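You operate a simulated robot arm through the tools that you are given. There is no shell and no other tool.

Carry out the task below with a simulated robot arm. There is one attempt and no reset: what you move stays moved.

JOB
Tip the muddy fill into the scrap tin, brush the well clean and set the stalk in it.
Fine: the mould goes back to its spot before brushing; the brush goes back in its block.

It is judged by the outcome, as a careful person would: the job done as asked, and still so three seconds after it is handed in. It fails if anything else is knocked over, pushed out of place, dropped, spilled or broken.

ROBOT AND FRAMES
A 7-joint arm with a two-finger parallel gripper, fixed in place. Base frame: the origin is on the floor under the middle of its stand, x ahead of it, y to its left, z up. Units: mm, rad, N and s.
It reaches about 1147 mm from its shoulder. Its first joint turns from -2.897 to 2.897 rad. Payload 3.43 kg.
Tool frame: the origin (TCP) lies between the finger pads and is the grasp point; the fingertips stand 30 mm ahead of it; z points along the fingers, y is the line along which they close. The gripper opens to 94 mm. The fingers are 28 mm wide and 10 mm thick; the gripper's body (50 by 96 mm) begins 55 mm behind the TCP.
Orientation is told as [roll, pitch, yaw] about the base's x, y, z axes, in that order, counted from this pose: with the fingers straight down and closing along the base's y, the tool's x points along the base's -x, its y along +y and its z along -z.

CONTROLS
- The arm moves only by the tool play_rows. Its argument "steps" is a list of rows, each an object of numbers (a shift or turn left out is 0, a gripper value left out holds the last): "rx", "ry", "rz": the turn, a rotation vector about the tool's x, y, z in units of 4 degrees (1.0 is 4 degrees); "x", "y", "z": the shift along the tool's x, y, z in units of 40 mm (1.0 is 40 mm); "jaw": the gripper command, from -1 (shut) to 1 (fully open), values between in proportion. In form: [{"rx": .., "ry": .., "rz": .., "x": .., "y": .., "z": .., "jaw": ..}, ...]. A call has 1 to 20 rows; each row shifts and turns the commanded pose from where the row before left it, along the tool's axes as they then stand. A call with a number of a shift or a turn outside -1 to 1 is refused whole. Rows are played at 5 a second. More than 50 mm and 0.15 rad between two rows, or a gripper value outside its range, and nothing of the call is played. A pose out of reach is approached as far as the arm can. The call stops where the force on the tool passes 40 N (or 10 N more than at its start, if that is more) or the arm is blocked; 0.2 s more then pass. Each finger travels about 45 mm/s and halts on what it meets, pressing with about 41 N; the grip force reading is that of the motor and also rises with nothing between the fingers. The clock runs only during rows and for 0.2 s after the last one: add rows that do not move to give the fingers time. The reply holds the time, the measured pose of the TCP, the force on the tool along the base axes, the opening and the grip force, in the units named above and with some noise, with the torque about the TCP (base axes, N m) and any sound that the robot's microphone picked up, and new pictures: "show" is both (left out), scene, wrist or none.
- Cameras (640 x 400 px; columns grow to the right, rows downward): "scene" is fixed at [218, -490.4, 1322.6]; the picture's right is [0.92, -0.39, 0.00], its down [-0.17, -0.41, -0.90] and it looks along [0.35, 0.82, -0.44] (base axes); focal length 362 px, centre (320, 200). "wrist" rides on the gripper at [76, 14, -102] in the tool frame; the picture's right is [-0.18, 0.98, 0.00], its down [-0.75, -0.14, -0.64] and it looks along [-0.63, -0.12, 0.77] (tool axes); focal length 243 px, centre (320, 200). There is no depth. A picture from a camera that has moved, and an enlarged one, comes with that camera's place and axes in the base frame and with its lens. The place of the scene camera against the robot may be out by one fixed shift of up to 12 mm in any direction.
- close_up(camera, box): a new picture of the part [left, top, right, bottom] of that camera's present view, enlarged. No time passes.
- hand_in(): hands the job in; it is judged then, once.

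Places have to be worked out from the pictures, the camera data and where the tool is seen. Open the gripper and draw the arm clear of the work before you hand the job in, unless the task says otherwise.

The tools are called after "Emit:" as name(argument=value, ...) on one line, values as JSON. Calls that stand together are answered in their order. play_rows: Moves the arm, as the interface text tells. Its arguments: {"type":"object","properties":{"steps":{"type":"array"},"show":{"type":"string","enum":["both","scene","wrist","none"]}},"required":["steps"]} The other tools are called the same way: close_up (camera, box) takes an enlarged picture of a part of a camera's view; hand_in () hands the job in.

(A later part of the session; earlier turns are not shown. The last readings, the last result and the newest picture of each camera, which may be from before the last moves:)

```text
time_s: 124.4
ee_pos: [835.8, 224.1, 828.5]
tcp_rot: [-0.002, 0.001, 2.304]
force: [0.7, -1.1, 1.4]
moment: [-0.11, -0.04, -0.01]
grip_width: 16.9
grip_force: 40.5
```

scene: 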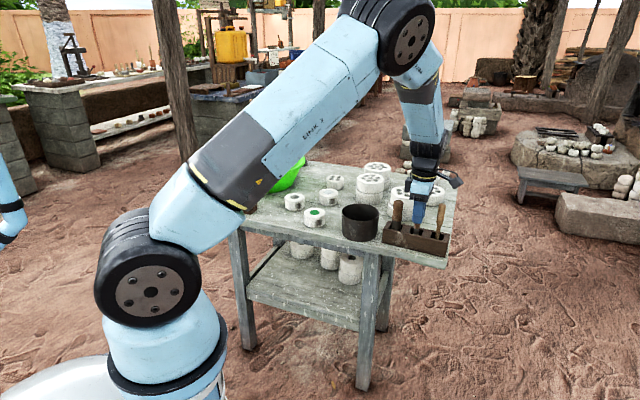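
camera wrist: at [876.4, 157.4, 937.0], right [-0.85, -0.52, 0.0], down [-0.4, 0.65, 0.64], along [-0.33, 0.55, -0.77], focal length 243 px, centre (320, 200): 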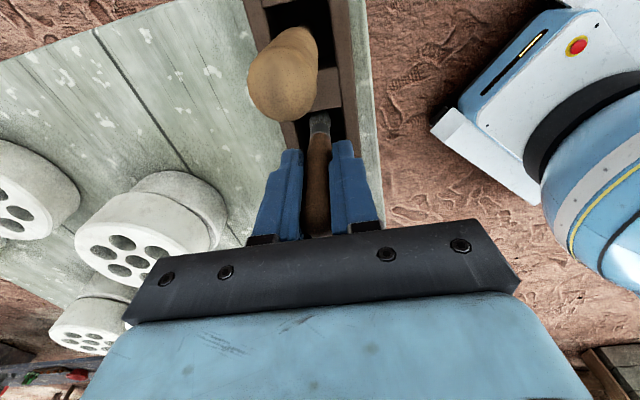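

Light contact (1.4 N): the brush is seated. Opening the gripper and watching that it stays upright.

Emit:
play_rows(steps=[{"jaw": -0.55}, {"jaw": -0.5}, {"jaw": -0.3}, {"jaw": 0}, {"jaw": 0.4}, {"jaw": 0.4}], show="both")

Emit:
close_up(camera="scene", box=[370, 140, 470, 250])

```text
time_s: 125.8
ee_pos: [836.3, 224.8, 827.2]
tcp_rot: [-0.001, 0.001, 2.303]
force: [-0.2, 1.0, -0.9]
moment: [0.03, -0.03, -0.01]
grip_width: 65.6
grip_force: 0.1
camera wrist: at [876.2, 158.7, 930.8], right [-0.85, -0.52, 0.0], down [-0.4, 0.65, 0.64], along [-0.33, 0.55, -0.77], focal length 243 px, centre (320, 200)
```

scene: 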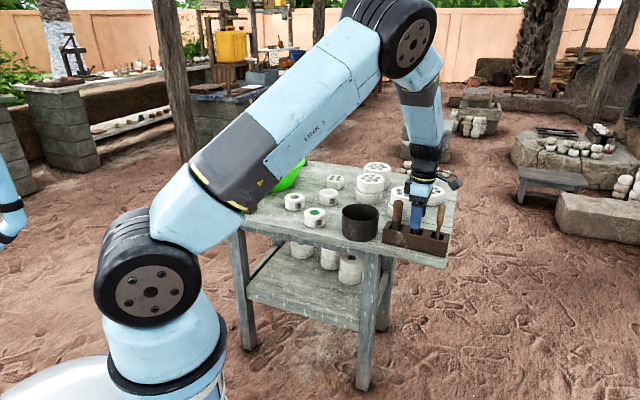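
wrist: 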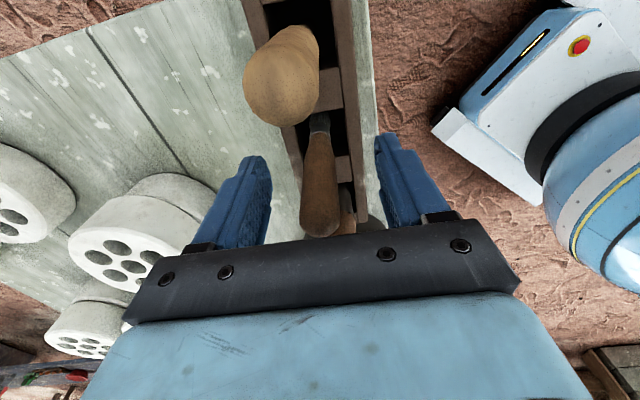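

```text
3.64 times, centred on (420, 195) of scene
camera zoom: at [218.0, -490.4, 1322.6], right [0.92, -0.39, 0.0], down [-0.17, -0.41, -0.9], along [0.35, 0.82, -0.44], focal length 1315 px, centre (-44, 218)
```

zoom: 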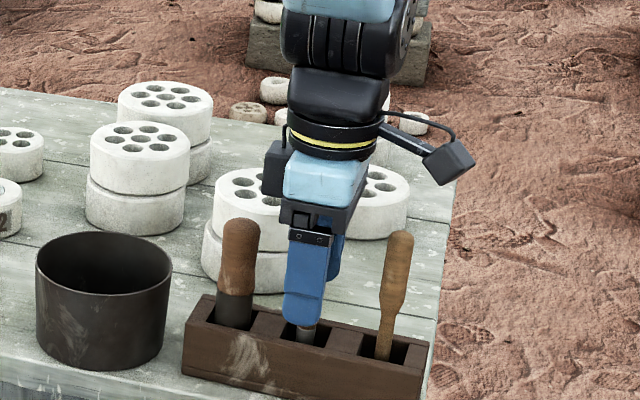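

The brush stands upright in its slot. Raising straight up clear of it.

Emit:
play_rows(steps=[{"z": -0.3}, {"z": -0.7}, {"z": -0.8}, {"z": -0.8}, {"z": -0.8}, {}], show="both")

Emit:
close_up(camera="scene", box=[370, 140, 470, 250])

Emit:
close_up(camera="scene", box=[195, 165, 275, 220])

```text
time_s: 127.2
ee_pos: [836.3, 223.9, 963.2]
tcp_rot: [-0.002, 0.001, 2.304]
force: [0.4, 0.9, 0.4]
moment: [0.01, -0.04, -0.02]
grip_width: 65.8
grip_force: 0.1
camera wrist: at [877.4, 157.5, 1067.4], right [-0.85, -0.52, 0.0], down [-0.4, 0.65, 0.64], along [-0.33, 0.55, -0.77], focal length 243 px, centre (320, 200)
```

scene: 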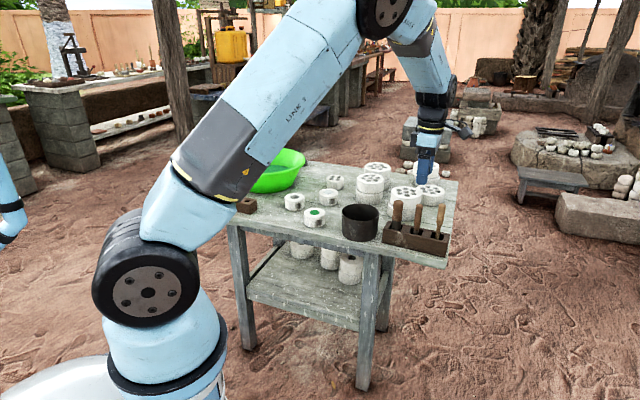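
wrist: 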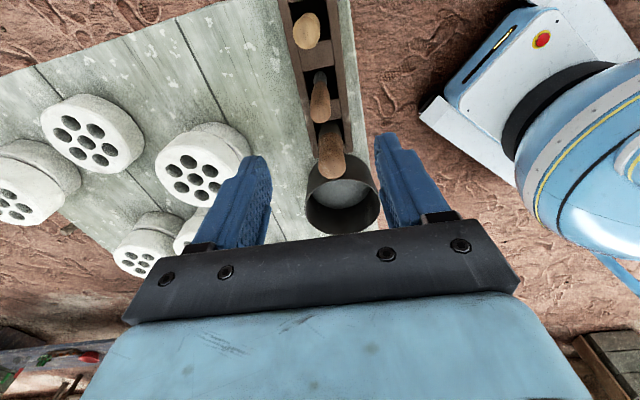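

```text
3.64 times, centred on (420, 195) of scene
camera zoom: at [218.0, -490.4, 1322.6], right [0.92, -0.39, 0.0], down [-0.17, -0.41, -0.9], along [0.35, 0.82, -0.44], focal length 1315 px, centre (-44, 218)
```

zoom: 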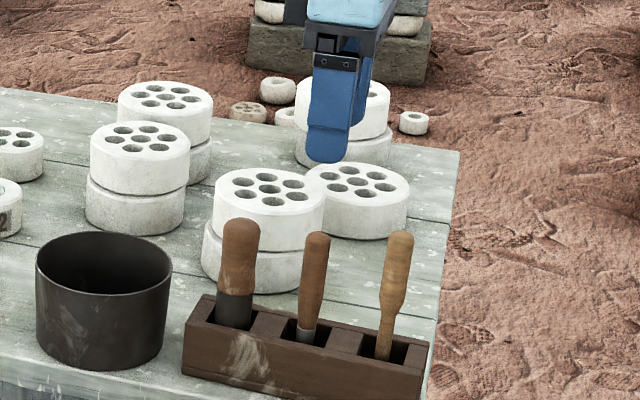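

```text
7.27 times, centred on (235, 192) of scene
camera zoom: at [218.0, -490.4, 1322.6], right [0.92, -0.39, 0.0], down [-0.17, -0.41, -0.9], along [0.35, 0.82, -0.44], focal length 2630 px, centre (938, 254)
```

zoom: 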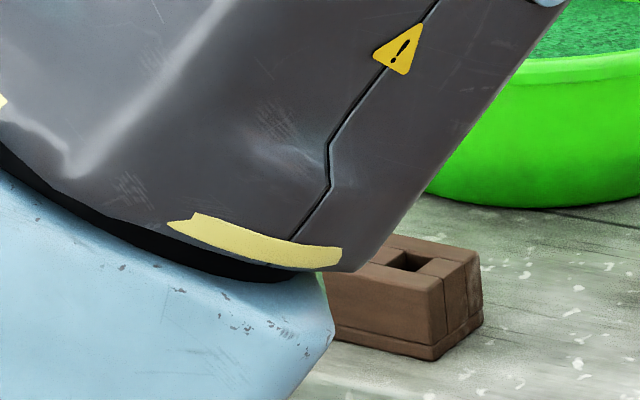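

The brush is back as it was. Next the stalk: I estimate its top at about (357, 718, 803), with the bowl rim about 47 mm beyond it, so I'll grip it with the fingers closing parallel to the rim (yaw ≈ 21°). First I turn the hand here, up high.

Emit:
play_rows(steps=[{"rz": 1}, {"rz": 1}, {"rz": 1}, {"rz": 1}, {"rz": 1}, {"rz": 1}, {"rz": 1}, {"rz": 1}, {"rz": 1}, {"rz": 1}, {"rz": 1}, {"rz": 1}, {"rz": 1}, {"rz": 1}, {"rz": 1}, {"rz": 1}, {"rz": 1}, {"rz": 1}, {"rz": 1}, {"rz": 1}], show="none")

Emit:
play_rows(steps=[{"rz": 1}, {"rz": 1}, {"rz": 1}, {"rz": 1}, {"rz": 1}, {"rz": 1}, {"rz": 1}, {"rz": 0.75}, {}], show="none")

Emit:
play_rows(steps=[{"x": 0.2, "y": 0.465}, {"x": 0.397, "y": 0.931}, {"x": 0.397, "y": 0.931}, {"x": 0.397, "y": 0.931}, {"x": 0.397, "y": 0.931}, {"x": 0.397, "y": 0.931}, {"x": 0.397, "y": 0.931}, {"x": 0.397, "y": 0.931}, {"x": 0.397, "y": 0.931}, {"x": 0.397, "y": 0.931}, {"x": 0.397, "y": 0.931}, {"x": 0.397, "y": 0.931}, {"x": 0.397, "y": 0.931}, {"x": 0.397, "y": 0.931}, {"x": 0.397, "y": 0.931}, {"x": 0.397, "y": 0.931}, {"x": 0.397, "y": 0.931}, {"x": 0.2, "y": 0.465}, {}], show="both")

```text
time_s: 131.4
ee_pos: [834.9, 224.7, 964.0]
tcp_rot: [0.0, 0.0, 0.907]
force: [-1.2, -0.1, 0.7]
moment: [0.02, 0.02, -0.02]
grip_width: 65.8
grip_force: 0.0
```

```text
time_s: 133.4
ee_pos: [837.9, 224.1, 964.0]
tcp_rot: [-0.001, -0.001, 0.367]
force: [0.6, -0.3, -0.5]
moment: [-0.04, -0.03, 0.0]
grip_width: 65.6
grip_force: 0.1
```

```text
time_s: 137.4
ee_pos: [355.4, 717.4, 964.3]
tcp_rot: [0.001, 0.0, 0.365]
force: [-0.5, -0.9, 0.7]
moment: [-0.02, 0.02, 0.0]
grip_width: 65.8
grip_force: 0.1
camera wrist: at [280.6, 704.8, 1067.4], right [-0.18, 0.98, 0.0], down [0.75, 0.14, 0.64], along [0.63, 0.12, -0.77], focal length 243 px, centre (320, 200)
```

scene: 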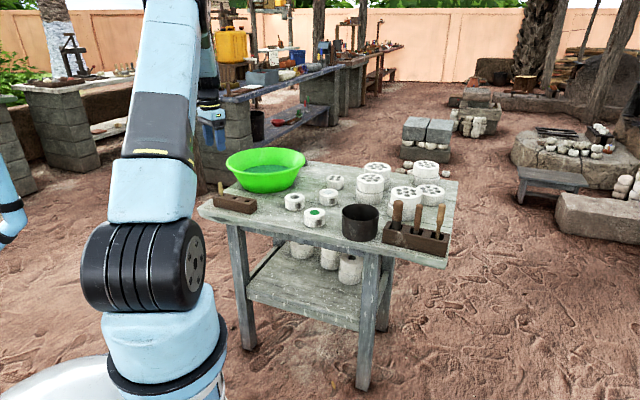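
wrist: 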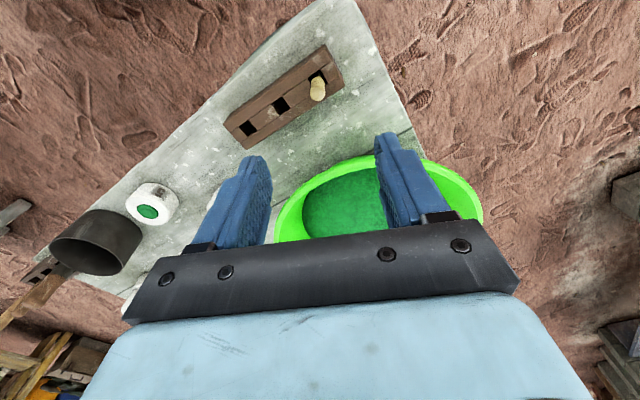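

Emit:
close_up(camera="wrist", box=[280, 40, 360, 140])

Emit:
close_up(camera="scene", box=[205, 175, 265, 220])

```text
4.00 times, centred on (320, 90) of wrist
camera zoom: at [280.6, 704.8, 1067.4], right [-0.18, 0.98, 0.0], down [0.75, 0.14, 0.64], along [0.63, 0.12, -0.77], focal length 970 px, centre (320, 640)
```

zoom: 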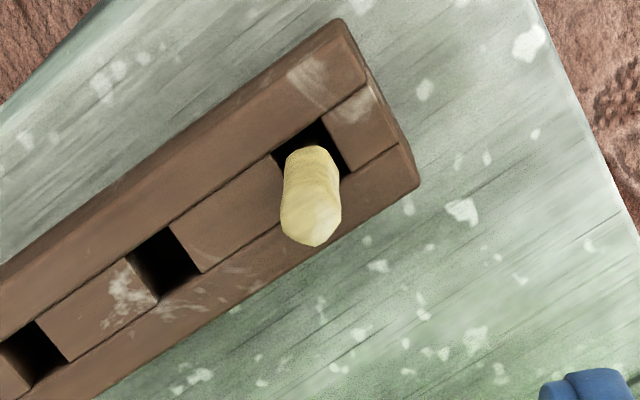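

```text
8.89 times, centred on (235, 198) of scene
camera zoom: at [218.0, -490.4, 1322.6], right [0.92, -0.39, 0.0], down [-0.17, -0.41, -0.9], along [0.35, 0.82, -0.44], focal length 3214 px, centre (1076, 222)
```

zoom: 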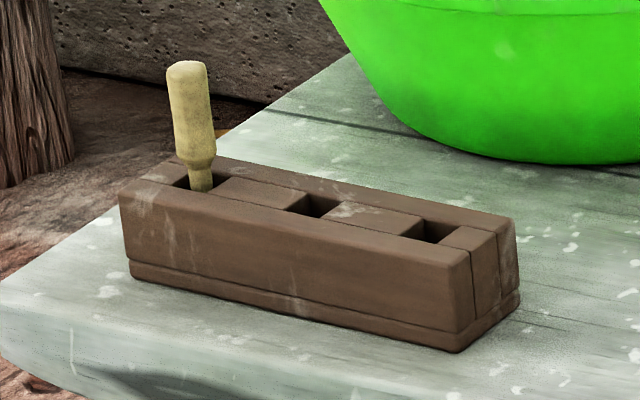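

The stalk stands upright with its top near (357, 716, 803). I'll shift 2 mm in the closing direction and descend to z≈874 for another look.

Emit:
play_rows(steps=[{"y": -0.05, "z": 0.6}, {"z": 0.8}, {"z": 0.6}, {"z": 0.25}, {}], show="both")

Emit:
close_up(camera="wrist", box=[260, 60, 380, 180])

Emit:
close_up(camera="scene", box=[195, 140, 285, 220])

```text
time_s: 138.6
ee_pos: [356.1, 714.6, 873.6]
tcp_rot: [0.001, -0.001, 0.367]
force: [-0.7, -0.2, 0.0]
moment: [0.0, 0.01, 0.04]
grip_width: 65.9
grip_force: 0.0
camera wrist: at [281.2, 701.4, 976.5], right [-0.18, 0.98, 0.0], down [0.75, 0.14, 0.64], along [0.63, 0.12, -0.77], focal length 243 px, centre (320, 200)
```

scene: 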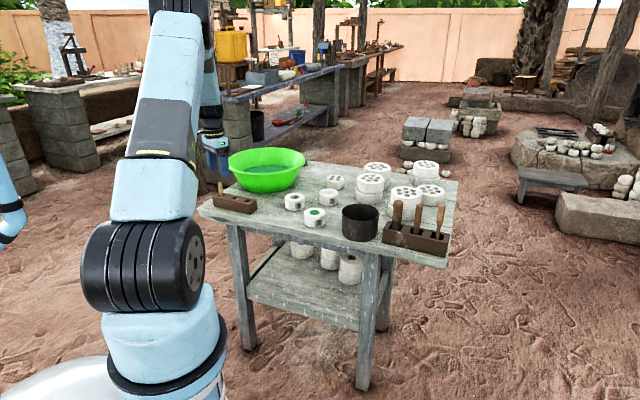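
wrist: 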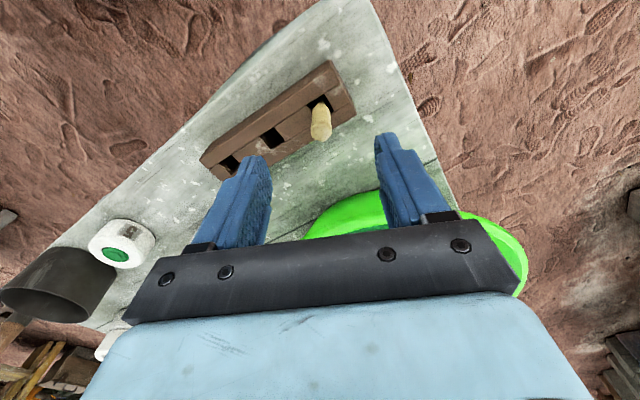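

```text
3.33 times, centred on (320, 120) of wrist
camera zoom: at [281.2, 701.4, 976.5], right [-0.18, 0.98, 0.0], down [0.75, 0.14, 0.64], along [0.63, 0.12, -0.77], focal length 809 px, centre (320, 467)
```

zoom: 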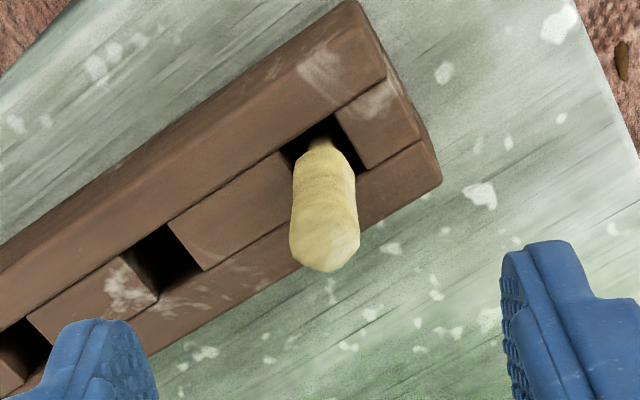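

```text
5.00 times, centred on (240, 180) of scene
camera zoom: at [218.0, -490.4, 1322.6], right [0.92, -0.39, 0.0], down [-0.17, -0.41, -0.9], along [0.35, 0.82, -0.44], focal length 1808 px, centre (720, 300)
```

zoom: 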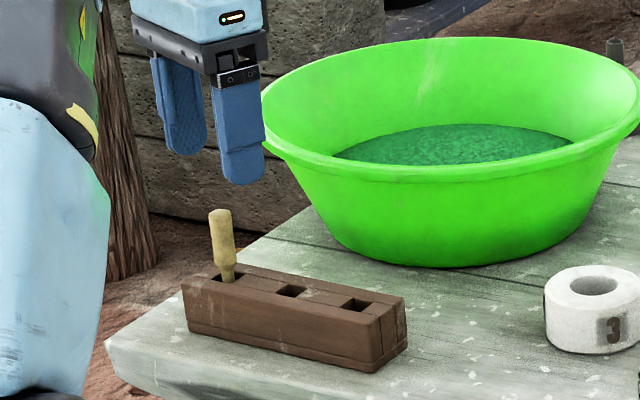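

The stalk is centred under the hand within about 1 mm. Descending to TCP z≈804 so the tips stay above the block's top, then checking.

Emit:
play_rows(steps=[{"y": 0.015, "z": 0.5}, {"z": 0.6}, {"z": 0.4}, {"z": 0.2}, {}], show="both")

Emit:
close_up(camera="wrist", box=[240, 90, 400, 230])

Emit:
close_up(camera="scene", box=[195, 150, 265, 220])

```text
time_s: 139.8
ee_pos: [357.7, 717.1, 804.8]
tcp_rot: [0.0, 0.0, 0.366]
force: [-0.4, -0.7, 1.1]
moment: [0.02, -0.01, 0.0]
grip_width: 65.9
grip_force: 0.1
camera wrist: at [281.5, 703.0, 908.3], right [-0.18, 0.98, 0.0], down [0.75, 0.14, 0.64], along [0.63, 0.12, -0.77], focal length 243 px, centre (320, 200)
```

scene: 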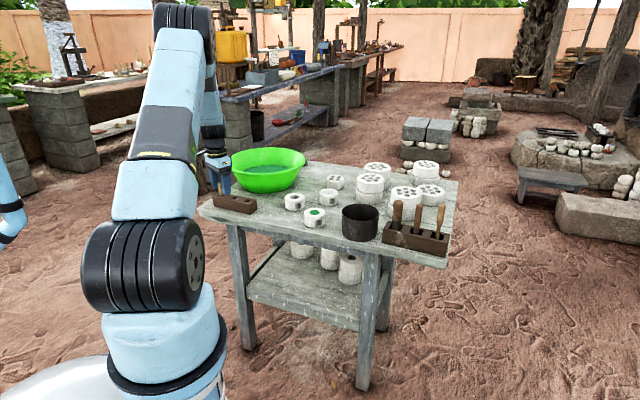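
wrist: 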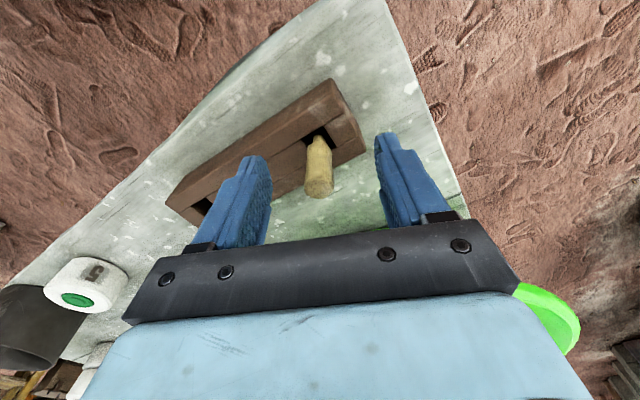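

```text
2.86 times, centred on (320, 160) of wrist
camera zoom: at [281.5, 703.0, 908.3], right [-0.18, 0.98, 0.0], down [0.75, 0.14, 0.64], along [0.63, 0.12, -0.77], focal length 693 px, centre (320, 314)
```

zoom: 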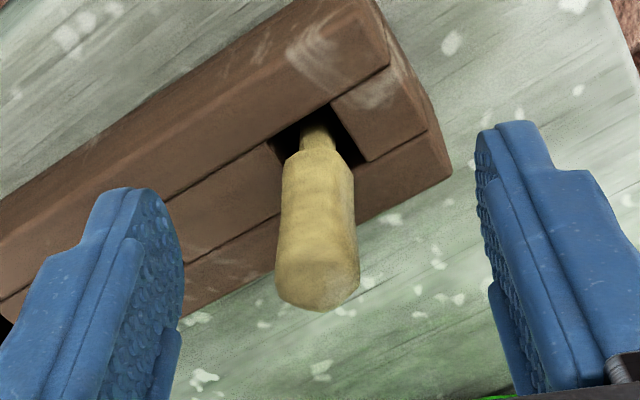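

```text
5.71 times, centred on (230, 185) of scene
camera zoom: at [218.0, -490.4, 1322.6], right [0.92, -0.39, 0.0], down [-0.17, -0.41, -0.9], along [0.35, 0.82, -0.44], focal length 2066 px, centre (834, 286)
```

zoom: 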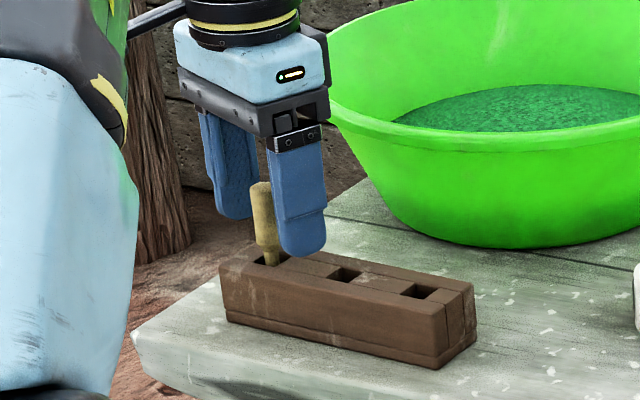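

Stalk centred between the fingers, tips about 9 mm above the block. Closing gradually.

Emit:
play_rows(steps=[{"jaw": 0.1}, {"jaw": -0.2}, {"jaw": -0.4}, {"jaw": -0.55}, {"jaw": -0.65}, {"jaw": -1}, {"jaw": -1}, {"jaw": -1}], show="wrist")

Emit:
close_up(camera="wrist", box=[240, 90, 400, 230])

```text
time_s: 141.6
ee_pos: [356.7, 716.8, 805.7]
tcp_rot: [0.0, 0.001, 0.366]
force: [0.0, -0.2, 0.4]
moment: [0.03, 0.01, 0.01]
grip_width: 13.1
grip_force: 41.2
camera wrist: at [281.5, 703.0, 908.5], right [-0.18, 0.98, 0.0], down [0.75, 0.14, 0.64], along [0.63, 0.12, -0.77], focal length 243 px, centre (320, 200)
```

wrist: 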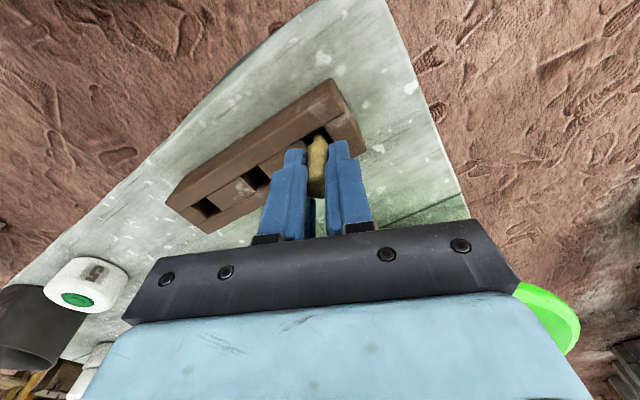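

```text
2.86 times, centred on (320, 160) of wrist
camera zoom: at [281.5, 703.0, 908.5], right [-0.18, 0.98, 0.0], down [0.75, 0.14, 0.64], along [0.63, 0.12, -0.77], focal length 693 px, centre (320, 314)
```

zoom: 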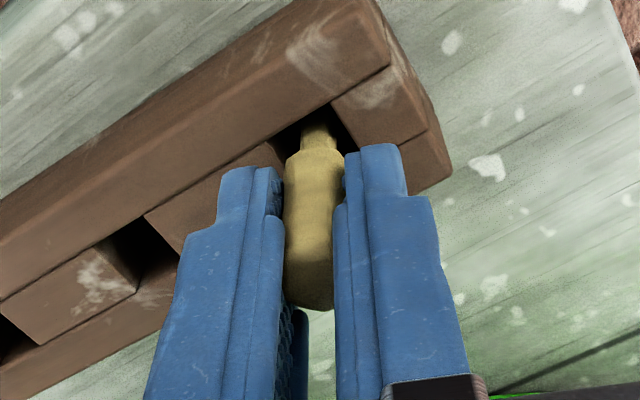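

Gripped at 13 mm. Lifting straight up.

Emit:
play_rows(steps=[{"z": -0.1}, {"z": -0.3}, {"z": -0.6}, {"z": -0.8}, {"z": -0.8}, {"z": -0.8}, {}], show="both")

Emit:
close_up(camera="wrist", box=[260, 110, 380, 220])

Emit:
close_up(camera="scene", box=[185, 90, 265, 200])

```text
time_s: 143.2
ee_pos: [355.9, 715.1, 943.1]
tcp_rot: [0.001, -0.001, 0.367]
force: [-0.3, -0.6, 0.1]
moment: [-0.03, 0.0, -0.01]
grip_width: 13.1
grip_force: 41.2
camera wrist: at [280.3, 701.7, 1045.6], right [-0.18, 0.98, 0.0], down [0.75, 0.14, 0.64], along [0.63, 0.12, -0.77], focal length 243 px, centre (320, 200)
```

scene: 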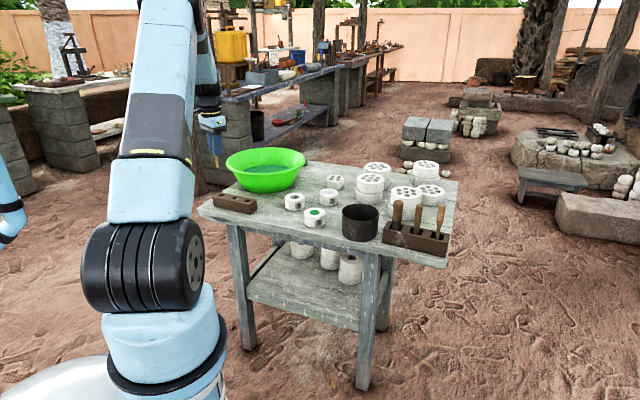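
wrist: 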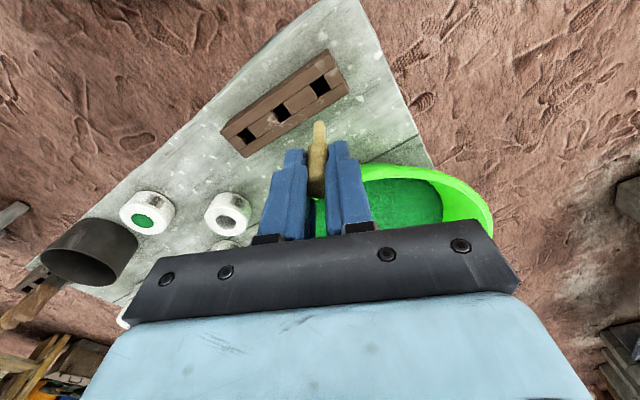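

```text
3.64 times, centred on (320, 165) of wrist
camera zoom: at [280.3, 701.7, 1045.6], right [-0.18, 0.98, 0.0], down [0.75, 0.14, 0.64], along [0.63, 0.12, -0.77], focal length 882 px, centre (320, 327)
```

zoom: 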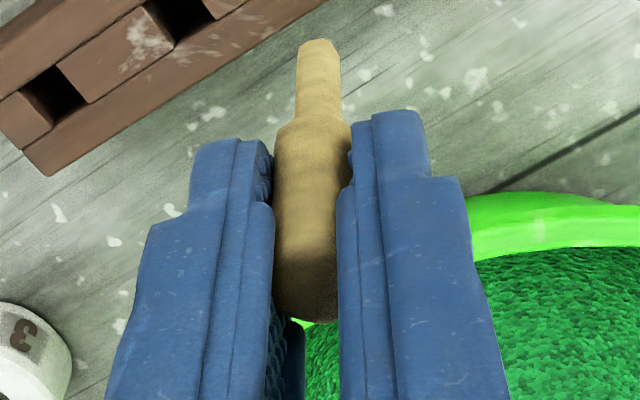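

```text
3.64 times, centred on (225, 145) of scene
camera zoom: at [218.0, -490.4, 1322.6], right [0.92, -0.39, 0.0], down [-0.17, -0.41, -0.9], along [0.35, 0.82, -0.44], focal length 1315 px, centre (666, 400)
```

zoom: 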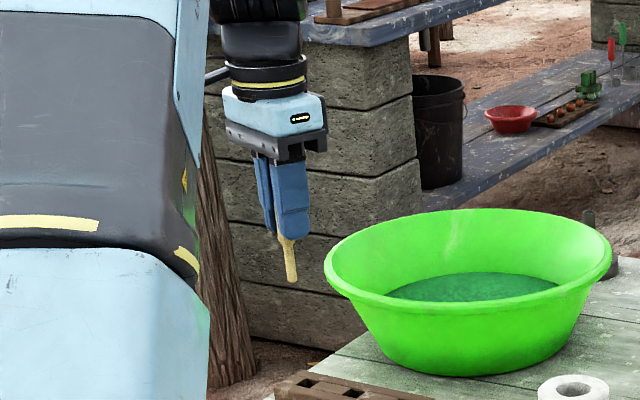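

The stalk hangs straight, its thin shank (about 9–10 mm) reaching roughly 78 mm below the TCP. I'll raise a little, carry it over mould 3, then turn the hand to yaw ≈ 104° so the body stays clear of the bowl.

Emit:
play_rows(steps=[{"z": -0.7}, {"x": -0.316, "y": -0.35}, {"x": -0.633, "y": -0.7007}, {"x": -0.633, "y": -0.7007}, {"x": -0.633, "y": -0.7007}, {"x": -0.633, "y": -0.7007}, {"x": -0.633, "y": -0.7007}, {"x": -0.633, "y": -0.7007}, {"x": -0.317, "y": -0.3507}, {}], show="none")

Emit:
play_rows(steps=[{"rz": -1}, {"rz": -1}, {"rz": -1}, {"rz": -1}, {"rz": -1}, {"rz": -1}, {"rz": -1}, {"rz": -1}, {"rz": -1}, {"rz": -1}, {"rz": -1}, {"rz": -1}, {"rz": -1}, {"rz": -1}, {"rz": -1}, {"rz": -1}, {"rz": -1}, {"rz": -1}, {"rz": -1}, {"rz": -1}], show="none")

Emit:
play_rows(steps=[{"rz": -0.75}, {"z": 0.5}, {"z": 0.5}, {}], show="both")

Emit:
close_up(camera="wrist", box=[260, 50, 380, 200])

Emit:
close_up(camera="scene", box=[265, 120, 325, 220])

```text
time_s: 145.4
ee_pos: [593.5, 597.1, 972.4]
tcp_rot: [0.0, 0.001, 0.368]
force: [-0.2, -0.3, 0.4]
moment: [-0.01, 0.02, -0.03]
grip_width: 13.2
grip_force: 40.9
```

```text
time_s: 149.6
ee_pos: [592.7, 595.7, 970.1]
tcp_rot: [-0.001, 0.001, 1.763]
force: [-0.2, 0.0, -0.1]
moment: [0.02, 0.0, 0.0]
grip_width: 13.1
grip_force: 41.2
```

```text
time_s: 150.6
ee_pos: [593.2, 597.2, 929.9]
tcp_rot: [0.0, -0.002, 1.815]
force: [-0.5, 0.4, -0.6]
moment: [0.01, 0.01, 0.02]
grip_width: 13.1
grip_force: 40.7
camera wrist: at [598.6, 519.8, 1033.7], right [-1.0, -0.06, 0.0], down [-0.05, 0.76, 0.64], along [-0.04, 0.64, -0.77], focal length 243 px, centre (320, 200)
```

scene: 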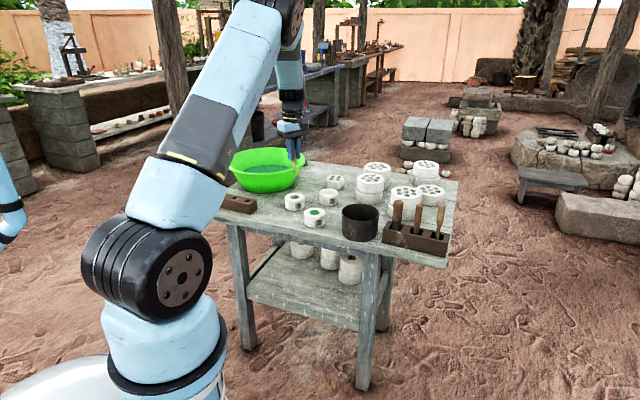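
wrist: 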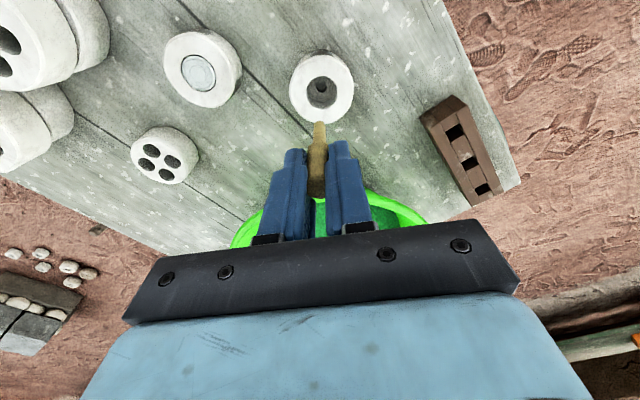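

```text
2.67 times, centred on (320, 125) of wrist
camera zoom: at [598.6, 519.8, 1033.7], right [-1.0, -0.06, 0.0], down [-0.05, 0.76, 0.64], along [-0.04, 0.64, -0.77], focal length 647 px, centre (320, 400)
```

zoom: 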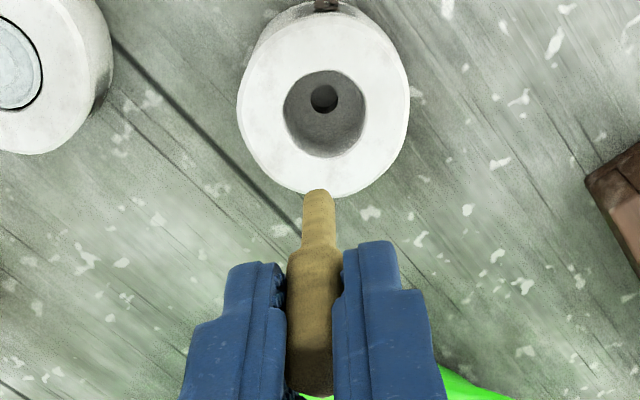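

```text
4.00 times, centred on (295, 170) of scene
camera zoom: at [218.0, -490.4, 1322.6], right [0.92, -0.39, 0.0], down [-0.17, -0.41, -0.9], along [0.35, 0.82, -0.44], focal length 1446 px, centre (420, 320)
```

zoom: 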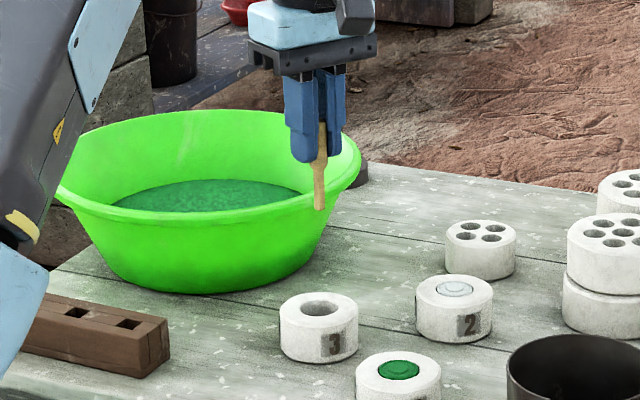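

From the wrist view the stalk needs about 2 mm along the closing axis to line up with the hole. I'll apply that and lower until the tip is just above the rim, then re-check from both cameras.

Emit:
play_rows(steps=[{"y": 0.05, "z": 0.5}, {"z": 0.7}, {"z": 0.6}, {"z": 0.25}, {}], show="both")

Emit:
close_up(camera="wrist", box=[280, 70, 360, 150])

Emit:
close_up(camera="scene", box=[275, 170, 315, 215])

```text
time_s: 151.8
ee_pos: [591.2, 596.5, 847.3]
tcp_rot: [0.0, -0.001, 1.814]
force: [0.1, 1.1, 0.1]
moment: [0.0, -0.03, 0.04]
grip_width: 13.0
grip_force: 41.2
camera wrist: at [596.1, 519.7, 951.8], right [-1.0, -0.06, 0.0], down [-0.05, 0.77, 0.64], along [-0.04, 0.64, -0.77], focal length 243 px, centre (320, 200)
```

scene: 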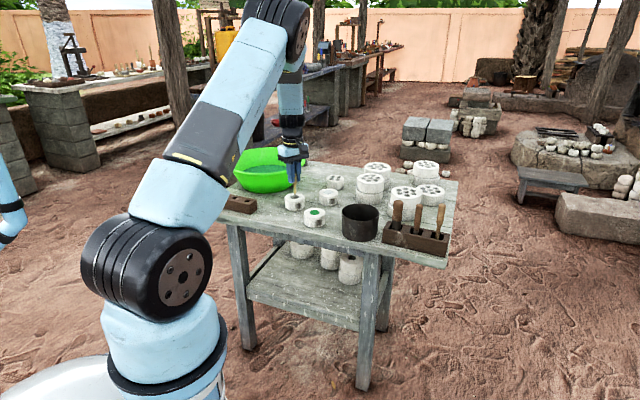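
wrist: 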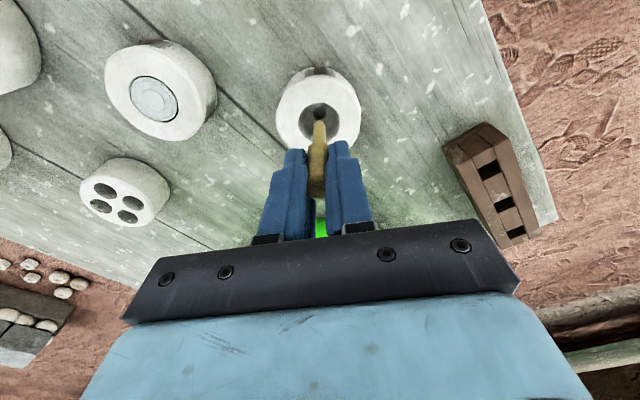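

```text
5.00 times, centred on (320, 110) of wrist
camera zoom: at [596.1, 519.7, 951.8], right [-1.0, -0.06, 0.0], down [-0.05, 0.77, 0.64], along [-0.04, 0.64, -0.77], focal length 1213 px, centre (320, 650)
```

zoom: 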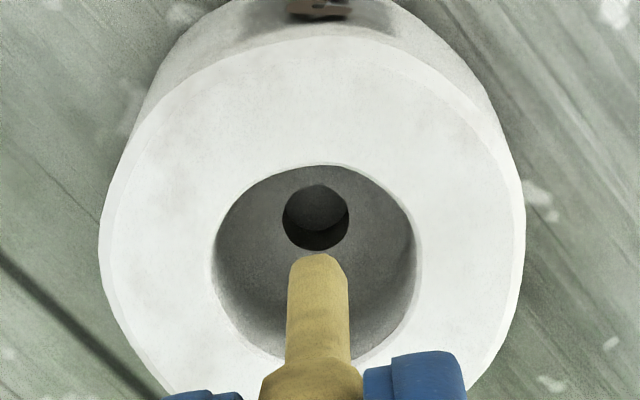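

```text
8.89 times, centred on (295, 192) of scene
camera zoom: at [218.0, -490.4, 1322.6], right [0.92, -0.39, 0.0], down [-0.17, -0.41, -0.9], along [0.35, 0.82, -0.44], focal length 3214 px, centre (542, 267)
```

zoom: 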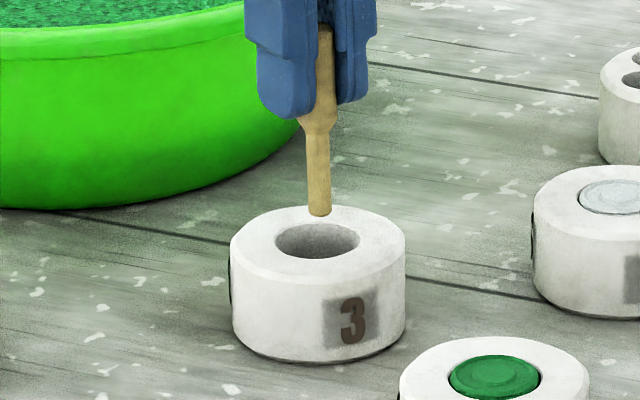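

Both views agree: sideways alignment is within 0.3 mm, but the tip is about 3 mm toward the camera side (−y) of the hole. I'll shift 3 mm that way and lower the tip into the well, staying above the floor.

Emit:
play_rows(steps=[{"x": -0.075, "y": -0.0075}, {"z": 0.25}, {"z": 0.25}, {}], show="none")

Emit:
close_up(camera="wrist", box=[290, 80, 350, 150])

Emit:
close_up(camera="scene", box=[275, 170, 315, 215])

```text
time_s: 152.8
ee_pos: [590.1, 599.2, 828.8]
tcp_rot: [0.001, 0.0, 1.815]
force: [0.2, 0.5, 0.7]
moment: [0.03, -0.01, 0.01]
grip_width: 13.4
grip_force: 40.9
```

```text
5.71 times, centred on (320, 115) of wrist
camera zoom: at [595.2, 522.1, 931.6], right [-1.0, -0.06, 0.0], down [-0.05, 0.76, 0.64], along [-0.04, 0.64, -0.77], focal length 1386 px, centre (320, 686)
```

zoom: 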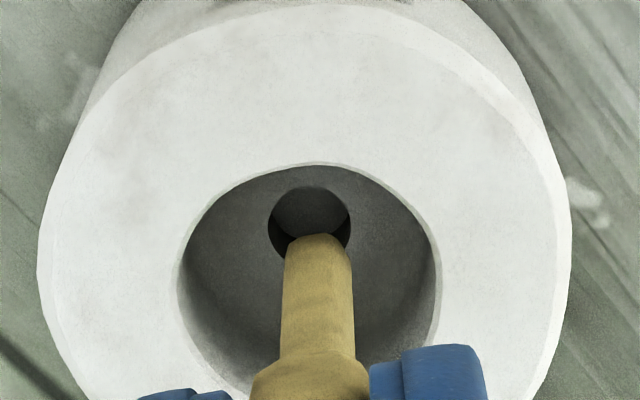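

```text
8.89 times, centred on (295, 192) of scene
camera zoom: at [218.0, -490.4, 1322.6], right [0.92, -0.39, 0.0], down [-0.17, -0.41, -0.9], along [0.35, 0.82, -0.44], focal length 3214 px, centre (542, 267)
```

zoom: 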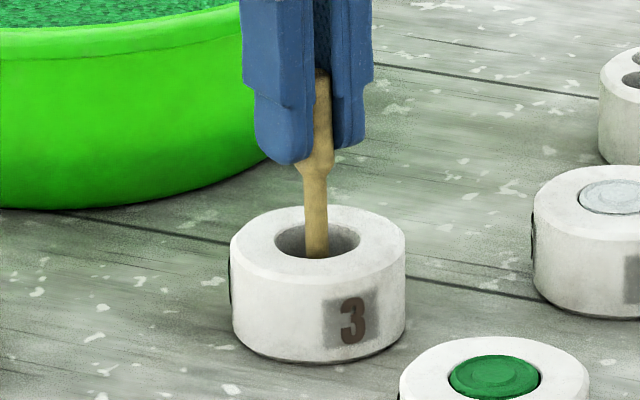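

Now the tip is just over the hole; views suggest about 1.5 mm more along the closing axis and 0.4 mm back. Applying that and lowering to just above the floor.

Emit:
play_rows(steps=[{"x": -0.01, "y": -0.0375}, {"z": 0.15}, {}], show="none")

Emit:
close_up(camera="wrist", box=[290, 80, 350, 150])

Emit:
close_up(camera="scene", box=[275, 170, 315, 215])

```text
time_s: 153.6
ee_pos: [591.9, 600.3, 823.1]
tcp_rot: [0.0, 0.001, 1.815]
force: [-0.6, 0.6, -0.5]
moment: [0.0, 0.0, 0.0]
grip_width: 12.8
grip_force: 41.5
```

```text
5.71 times, centred on (320, 115) of wrist
camera zoom: at [596.4, 523.1, 925.7], right [-1.0, -0.06, 0.0], down [-0.05, 0.77, 0.64], along [-0.04, 0.64, -0.77], focal length 1386 px, centre (320, 686)
```

zoom: 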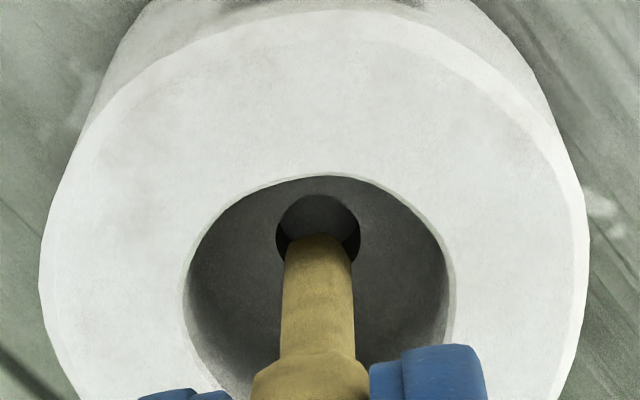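

```text
8.89 times, centred on (295, 192) of scene
camera zoom: at [218.0, -490.4, 1322.6], right [0.92, -0.39, 0.0], down [-0.17, -0.41, -0.9], along [0.35, 0.82, -0.44], focal length 3214 px, centre (542, 267)
```

zoom: 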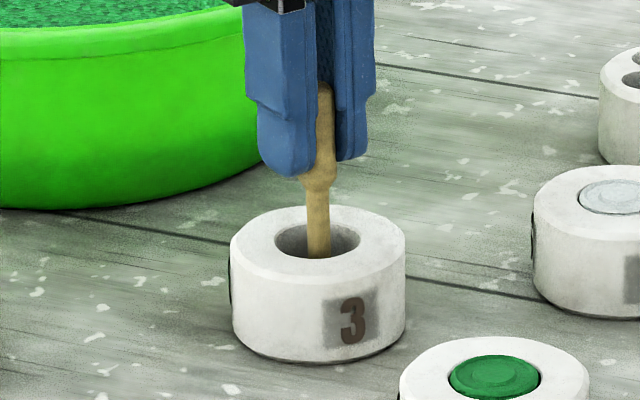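

Alignment is within ~0.3–0.5 mm now. I'll nudge 0.5 mm and lower in small steps, watching the force for the tip entering the hole.

Emit:
play_rows(steps=[{"x": 0.0125}, {"z": 0.1}, {}], show="none")

Emit:
play_rows(steps=[{"z": 0.06}, {}], show="none")

Emit:
play_rows(steps=[{"z": 0.05}, {}], show="none")

Emit:
close_up(camera="wrist", box=[290, 80, 350, 150])

```text
time_s: 154.4
ee_pos: [590.8, 599.1, 817.6]
tcp_rot: [-0.001, 0.001, 1.815]
force: [1.2, 0.1, 0.5]
moment: [-0.01, 0.0, 0.01]
grip_width: 13.2
grip_force: 41.0
```

```text
time_s: 155.0
ee_pos: [590.7, 598.9, 816.6]
tcp_rot: [0.001, 0.001, 1.815]
force: [0.0, 0.0, 1.0]
moment: [-0.02, 0.02, 0.02]
grip_width: 13.1
grip_force: 40.8
```

```text
time_s: 155.6
ee_pos: [591.7, 598.5, 814.3]
tcp_rot: [-0.001, 0.0, 1.815]
force: [-0.3, -0.3, -0.2]
moment: [-0.02, 0.01, 0.0]
grip_width: 13.1
grip_force: 40.8
```

```text
5.71 times, centred on (320, 115) of wrist
camera zoom: at [596.8, 522.1, 917.2], right [-1.0, -0.06, 0.0], down [-0.05, 0.76, 0.64], along [-0.04, 0.64, -0.77], focal length 1386 px, centre (320, 686)
```

zoom: 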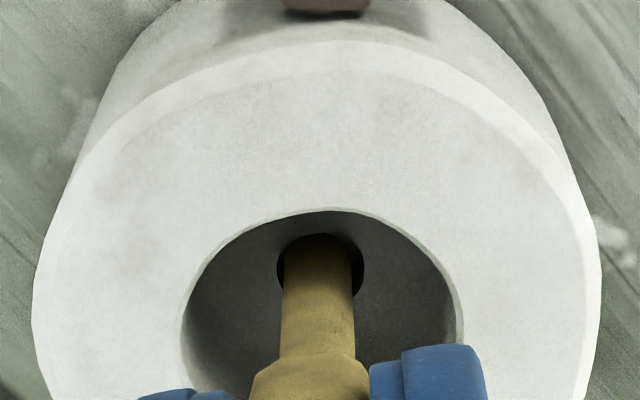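

No resistance; the tip sits inside the hole outline. Nudging 0.3 mm and continuing down in small steps.

Emit:
play_rows(steps=[{"y": 0.0085, "z": 0.03}, {}], show="none")

Emit:
play_rows(steps=[{"z": 0.05}, {}], show="none")

Emit:
play_rows(steps=[{"z": 0.05}, {}], show="none")

Emit:
close_up(camera="wrist", box=[290, 80, 350, 150])

Emit:
close_up(camera="scene", box=[275, 170, 315, 215])

```text
time_s: 156.2
ee_pos: [591.9, 599.5, 813.0]
tcp_rot: [0.001, 0.001, 1.816]
force: [0.1, 0.2, -0.2]
moment: [-0.01, -0.03, -0.01]
grip_width: 13.1
grip_force: 41.1
```

```text
time_s: 156.8
ee_pos: [591.5, 599.0, 810.6]
tcp_rot: [-0.002, -0.003, 1.815]
force: [-0.7, 0.7, 3.1]
moment: [0.0, 0.02, -0.01]
grip_width: 13.0
grip_force: 41.0
```

```text
time_s: 157.4
ee_pos: [592.7, 597.8, 808.2]
tcp_rot: [0.0, 0.0, 1.814]
force: [-0.8, 0.0, 0.0]
moment: [0.0, -0.01, -0.02]
grip_width: 13.0
grip_force: 41.6
```

```text
5.71 times, centred on (320, 115) of wrist
camera zoom: at [596.6, 521.7, 911.7], right [-1.0, -0.06, 0.0], down [-0.05, 0.77, 0.64], along [-0.04, 0.64, -0.77], focal length 1386 px, centre (320, 686)
```

zoom: 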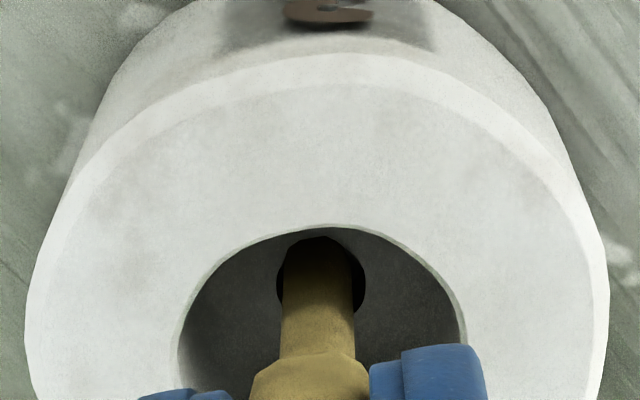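

```text
8.89 times, centred on (295, 192) of scene
camera zoom: at [218.0, -490.4, 1322.6], right [0.92, -0.39, 0.0], down [-0.17, -0.41, -0.9], along [0.35, 0.82, -0.44], focal length 3214 px, centre (542, 267)
```

zoom: 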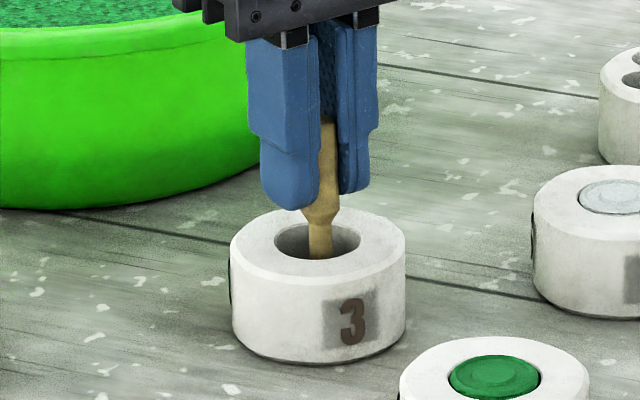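

The tip is in the hole (brief 3 N brush, then free). Continuing down until it bottoms out.

Emit:
play_rows(steps=[{"z": 0.04}, {}], show="none")

Emit:
play_rows(steps=[{"z": 0.03}, {}], show="none")

Emit:
play_rows(steps=[{"z": 0.03}, {}], show="none")

```text
time_s: 158.0
ee_pos: [590.6, 598.6, 807.3]
tcp_rot: [0.0, 0.002, 1.815]
force: [-0.1, 0.6, 0.0]
moment: [0.02, 0.04, 0.0]
grip_width: 13.3
grip_force: 41.0
```

```text
time_s: 158.6
ee_pos: [591.1, 599.7, 806.6]
tcp_rot: [-0.001, -0.001, 1.815]
force: [0.0, 0.9, -0.3]
moment: [-0.01, 0.0, 0.0]
grip_width: 13.1
grip_force: 41.4
```

```text
time_s: 159.2
ee_pos: [590.5, 598.7, 805.0]
tcp_rot: [-0.001, -0.001, 1.814]
force: [0.0, 0.8, -0.4]
moment: [0.02, -0.02, 0.02]
grip_width: 13.1
grip_force: 40.5
```

Still free at z≈804. A few more small steps.

Emit:
play_rows(steps=[{"z": 0.03}, {}], show="none")

Emit:
play_rows(steps=[{"z": 0.03}, {}], show="none")

Emit:
play_rows(steps=[{"z": 0.03}, {}], show="none")

Emit:
close_up(camera="scene", box=[275, 170, 315, 215])

Emit:
close_up(camera="wrist", box=[290, 80, 350, 150])

```text
time_s: 159.8
ee_pos: [590.4, 599.1, 803.2]
tcp_rot: [-0.001, 0.001, 1.817]
force: [0.0, -0.3, -0.7]
moment: [0.0, 0.0, -0.02]
grip_width: 13.1
grip_force: 41.2
```

```text
time_s: 160.4
ee_pos: [591.1, 599.1, 802.6]
tcp_rot: [0.002, 0.001, 1.817]
force: [-0.9, -0.1, -0.2]
moment: [0.01, 0.01, 0.04]
grip_width: 13.0
grip_force: 40.8
```

```text
time_s: 161.0
ee_pos: [592.3, 600.1, 801.7]
tcp_rot: [0.0, 0.0, 1.816]
force: [-0.3, 0.1, -1.5]
moment: [0.0, 0.01, 0.0]
grip_width: 13.4
grip_force: 41.1
```

```text
8.89 times, centred on (295, 192) of scene
camera zoom: at [218.0, -490.4, 1322.6], right [0.92, -0.39, 0.0], down [-0.17, -0.41, -0.9], along [0.35, 0.82, -0.44], focal length 3214 px, centre (542, 267)
```

zoom: 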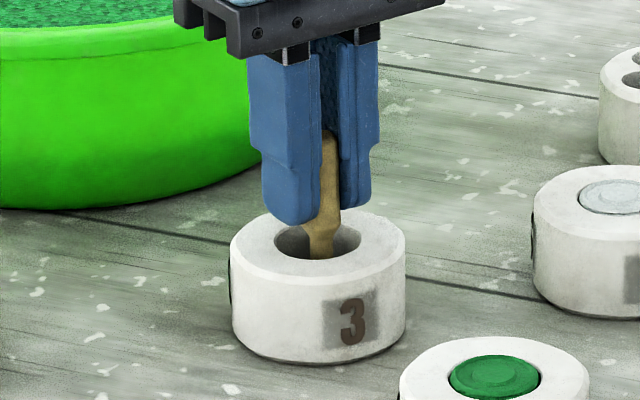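

```text
5.71 times, centred on (320, 115) of wrist
camera zoom: at [597.3, 522.7, 904.6], right [-1.0, -0.06, 0.0], down [-0.05, 0.77, 0.64], along [-0.04, 0.64, -0.77], focal length 1386 px, centre (320, 686)
```

zoom: 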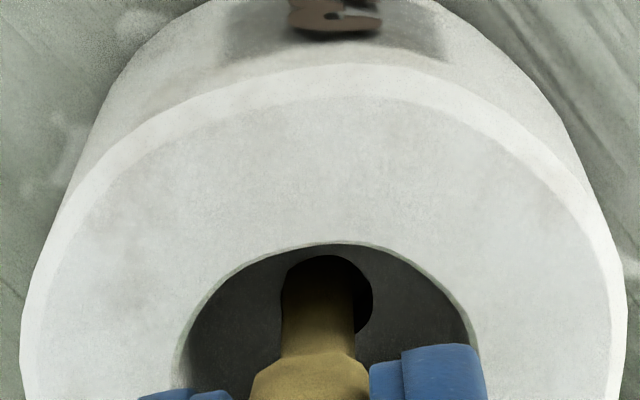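

The shank is well inside the hole, touching its left side slightly. I'll centre by 0.8 mm and continue down a little further.

Emit:
play_rows(steps=[{"y": 0.02}, {"z": 0.03}, {}], show="none")

Emit:
play_rows(steps=[{"z": 0.03}, {}], show="none")

Emit:
play_rows(steps=[{"z": 0.03}, {}], show="none")

Emit:
close_up(camera="scene", box=[275, 170, 315, 215])

Emit:
close_up(camera="wrist", box=[280, 80, 360, 160])

```text
time_s: 161.8
ee_pos: [590.4, 600.4, 800.2]
tcp_rot: [-0.001, -0.003, 1.815]
force: [0.0, -0.3, 10.7]
moment: [-0.07, -0.01, 0.01]
grip_width: 13.1
grip_force: 41.5
```

```text
time_s: 162.4
ee_pos: [590.5, 600.1, 799.7]
tcp_rot: [-0.003, -0.002, 1.816]
force: [0.2, 0.1, 28.5]
moment: [-0.04, -0.08, 0.01]
grip_width: 13.2
grip_force: 40.6
```

```text
time_s: 163.0
ee_pos: [590.0, 599.3, 798.9]
tcp_rot: [-0.002, -0.002, 1.814]
force: [1.2, 3.2, 33.3]
moment: [0.15, -0.17, 0.02]
grip_width: 13.3
grip_force: 41.2
```

```text
8.89 times, centred on (295, 192) of scene
camera zoom: at [218.0, -490.4, 1322.6], right [0.92, -0.39, 0.0], down [-0.17, -0.41, -0.9], along [0.35, 0.82, -0.44], focal length 3214 px, centre (542, 267)
```

zoom: 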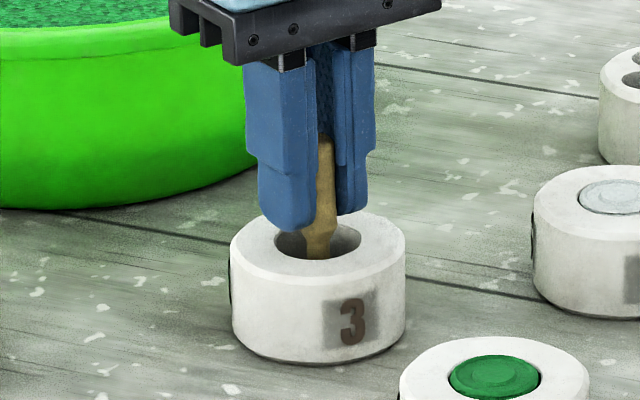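

```text
5.00 times, centred on (320, 120) of wrist
camera zoom: at [595.3, 522.1, 902.3], right [-1.0, -0.06, 0.0], down [-0.05, 0.76, 0.64], along [-0.04, 0.64, -0.77], focal length 1213 px, centre (320, 600)
```

zoom: 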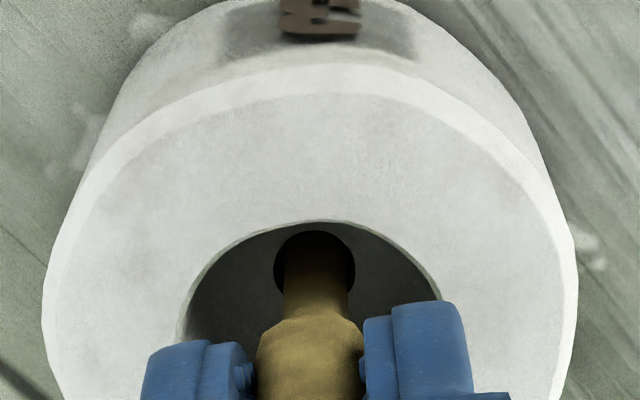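

It has bottomed out in the hole (contact near z≈800). I'll relieve the pressure by 2.4 mm and check the force before releasing.

Emit:
play_rows(steps=[{"z": -0.05}, {}], show="none")

Emit:
play_rows(steps=[{"z": -0.015}, {}], show="none")

```text
time_s: 163.6
ee_pos: [590.6, 598.0, 798.8]
tcp_rot: [-0.001, 0.001, 1.814]
force: [-0.1, 3.4, 13.2]
moment: [0.22, 0.0, 0.02]
grip_width: 12.8
grip_force: 41.0
```

```text
time_s: 164.2
ee_pos: [590.6, 599.5, 799.5]
tcp_rot: [0.001, 0.0, 1.817]
force: [0.1, -0.1, 3.2]
moment: [-0.01, 0.01, -0.03]
grip_width: 13.1
grip_force: 41.0
```

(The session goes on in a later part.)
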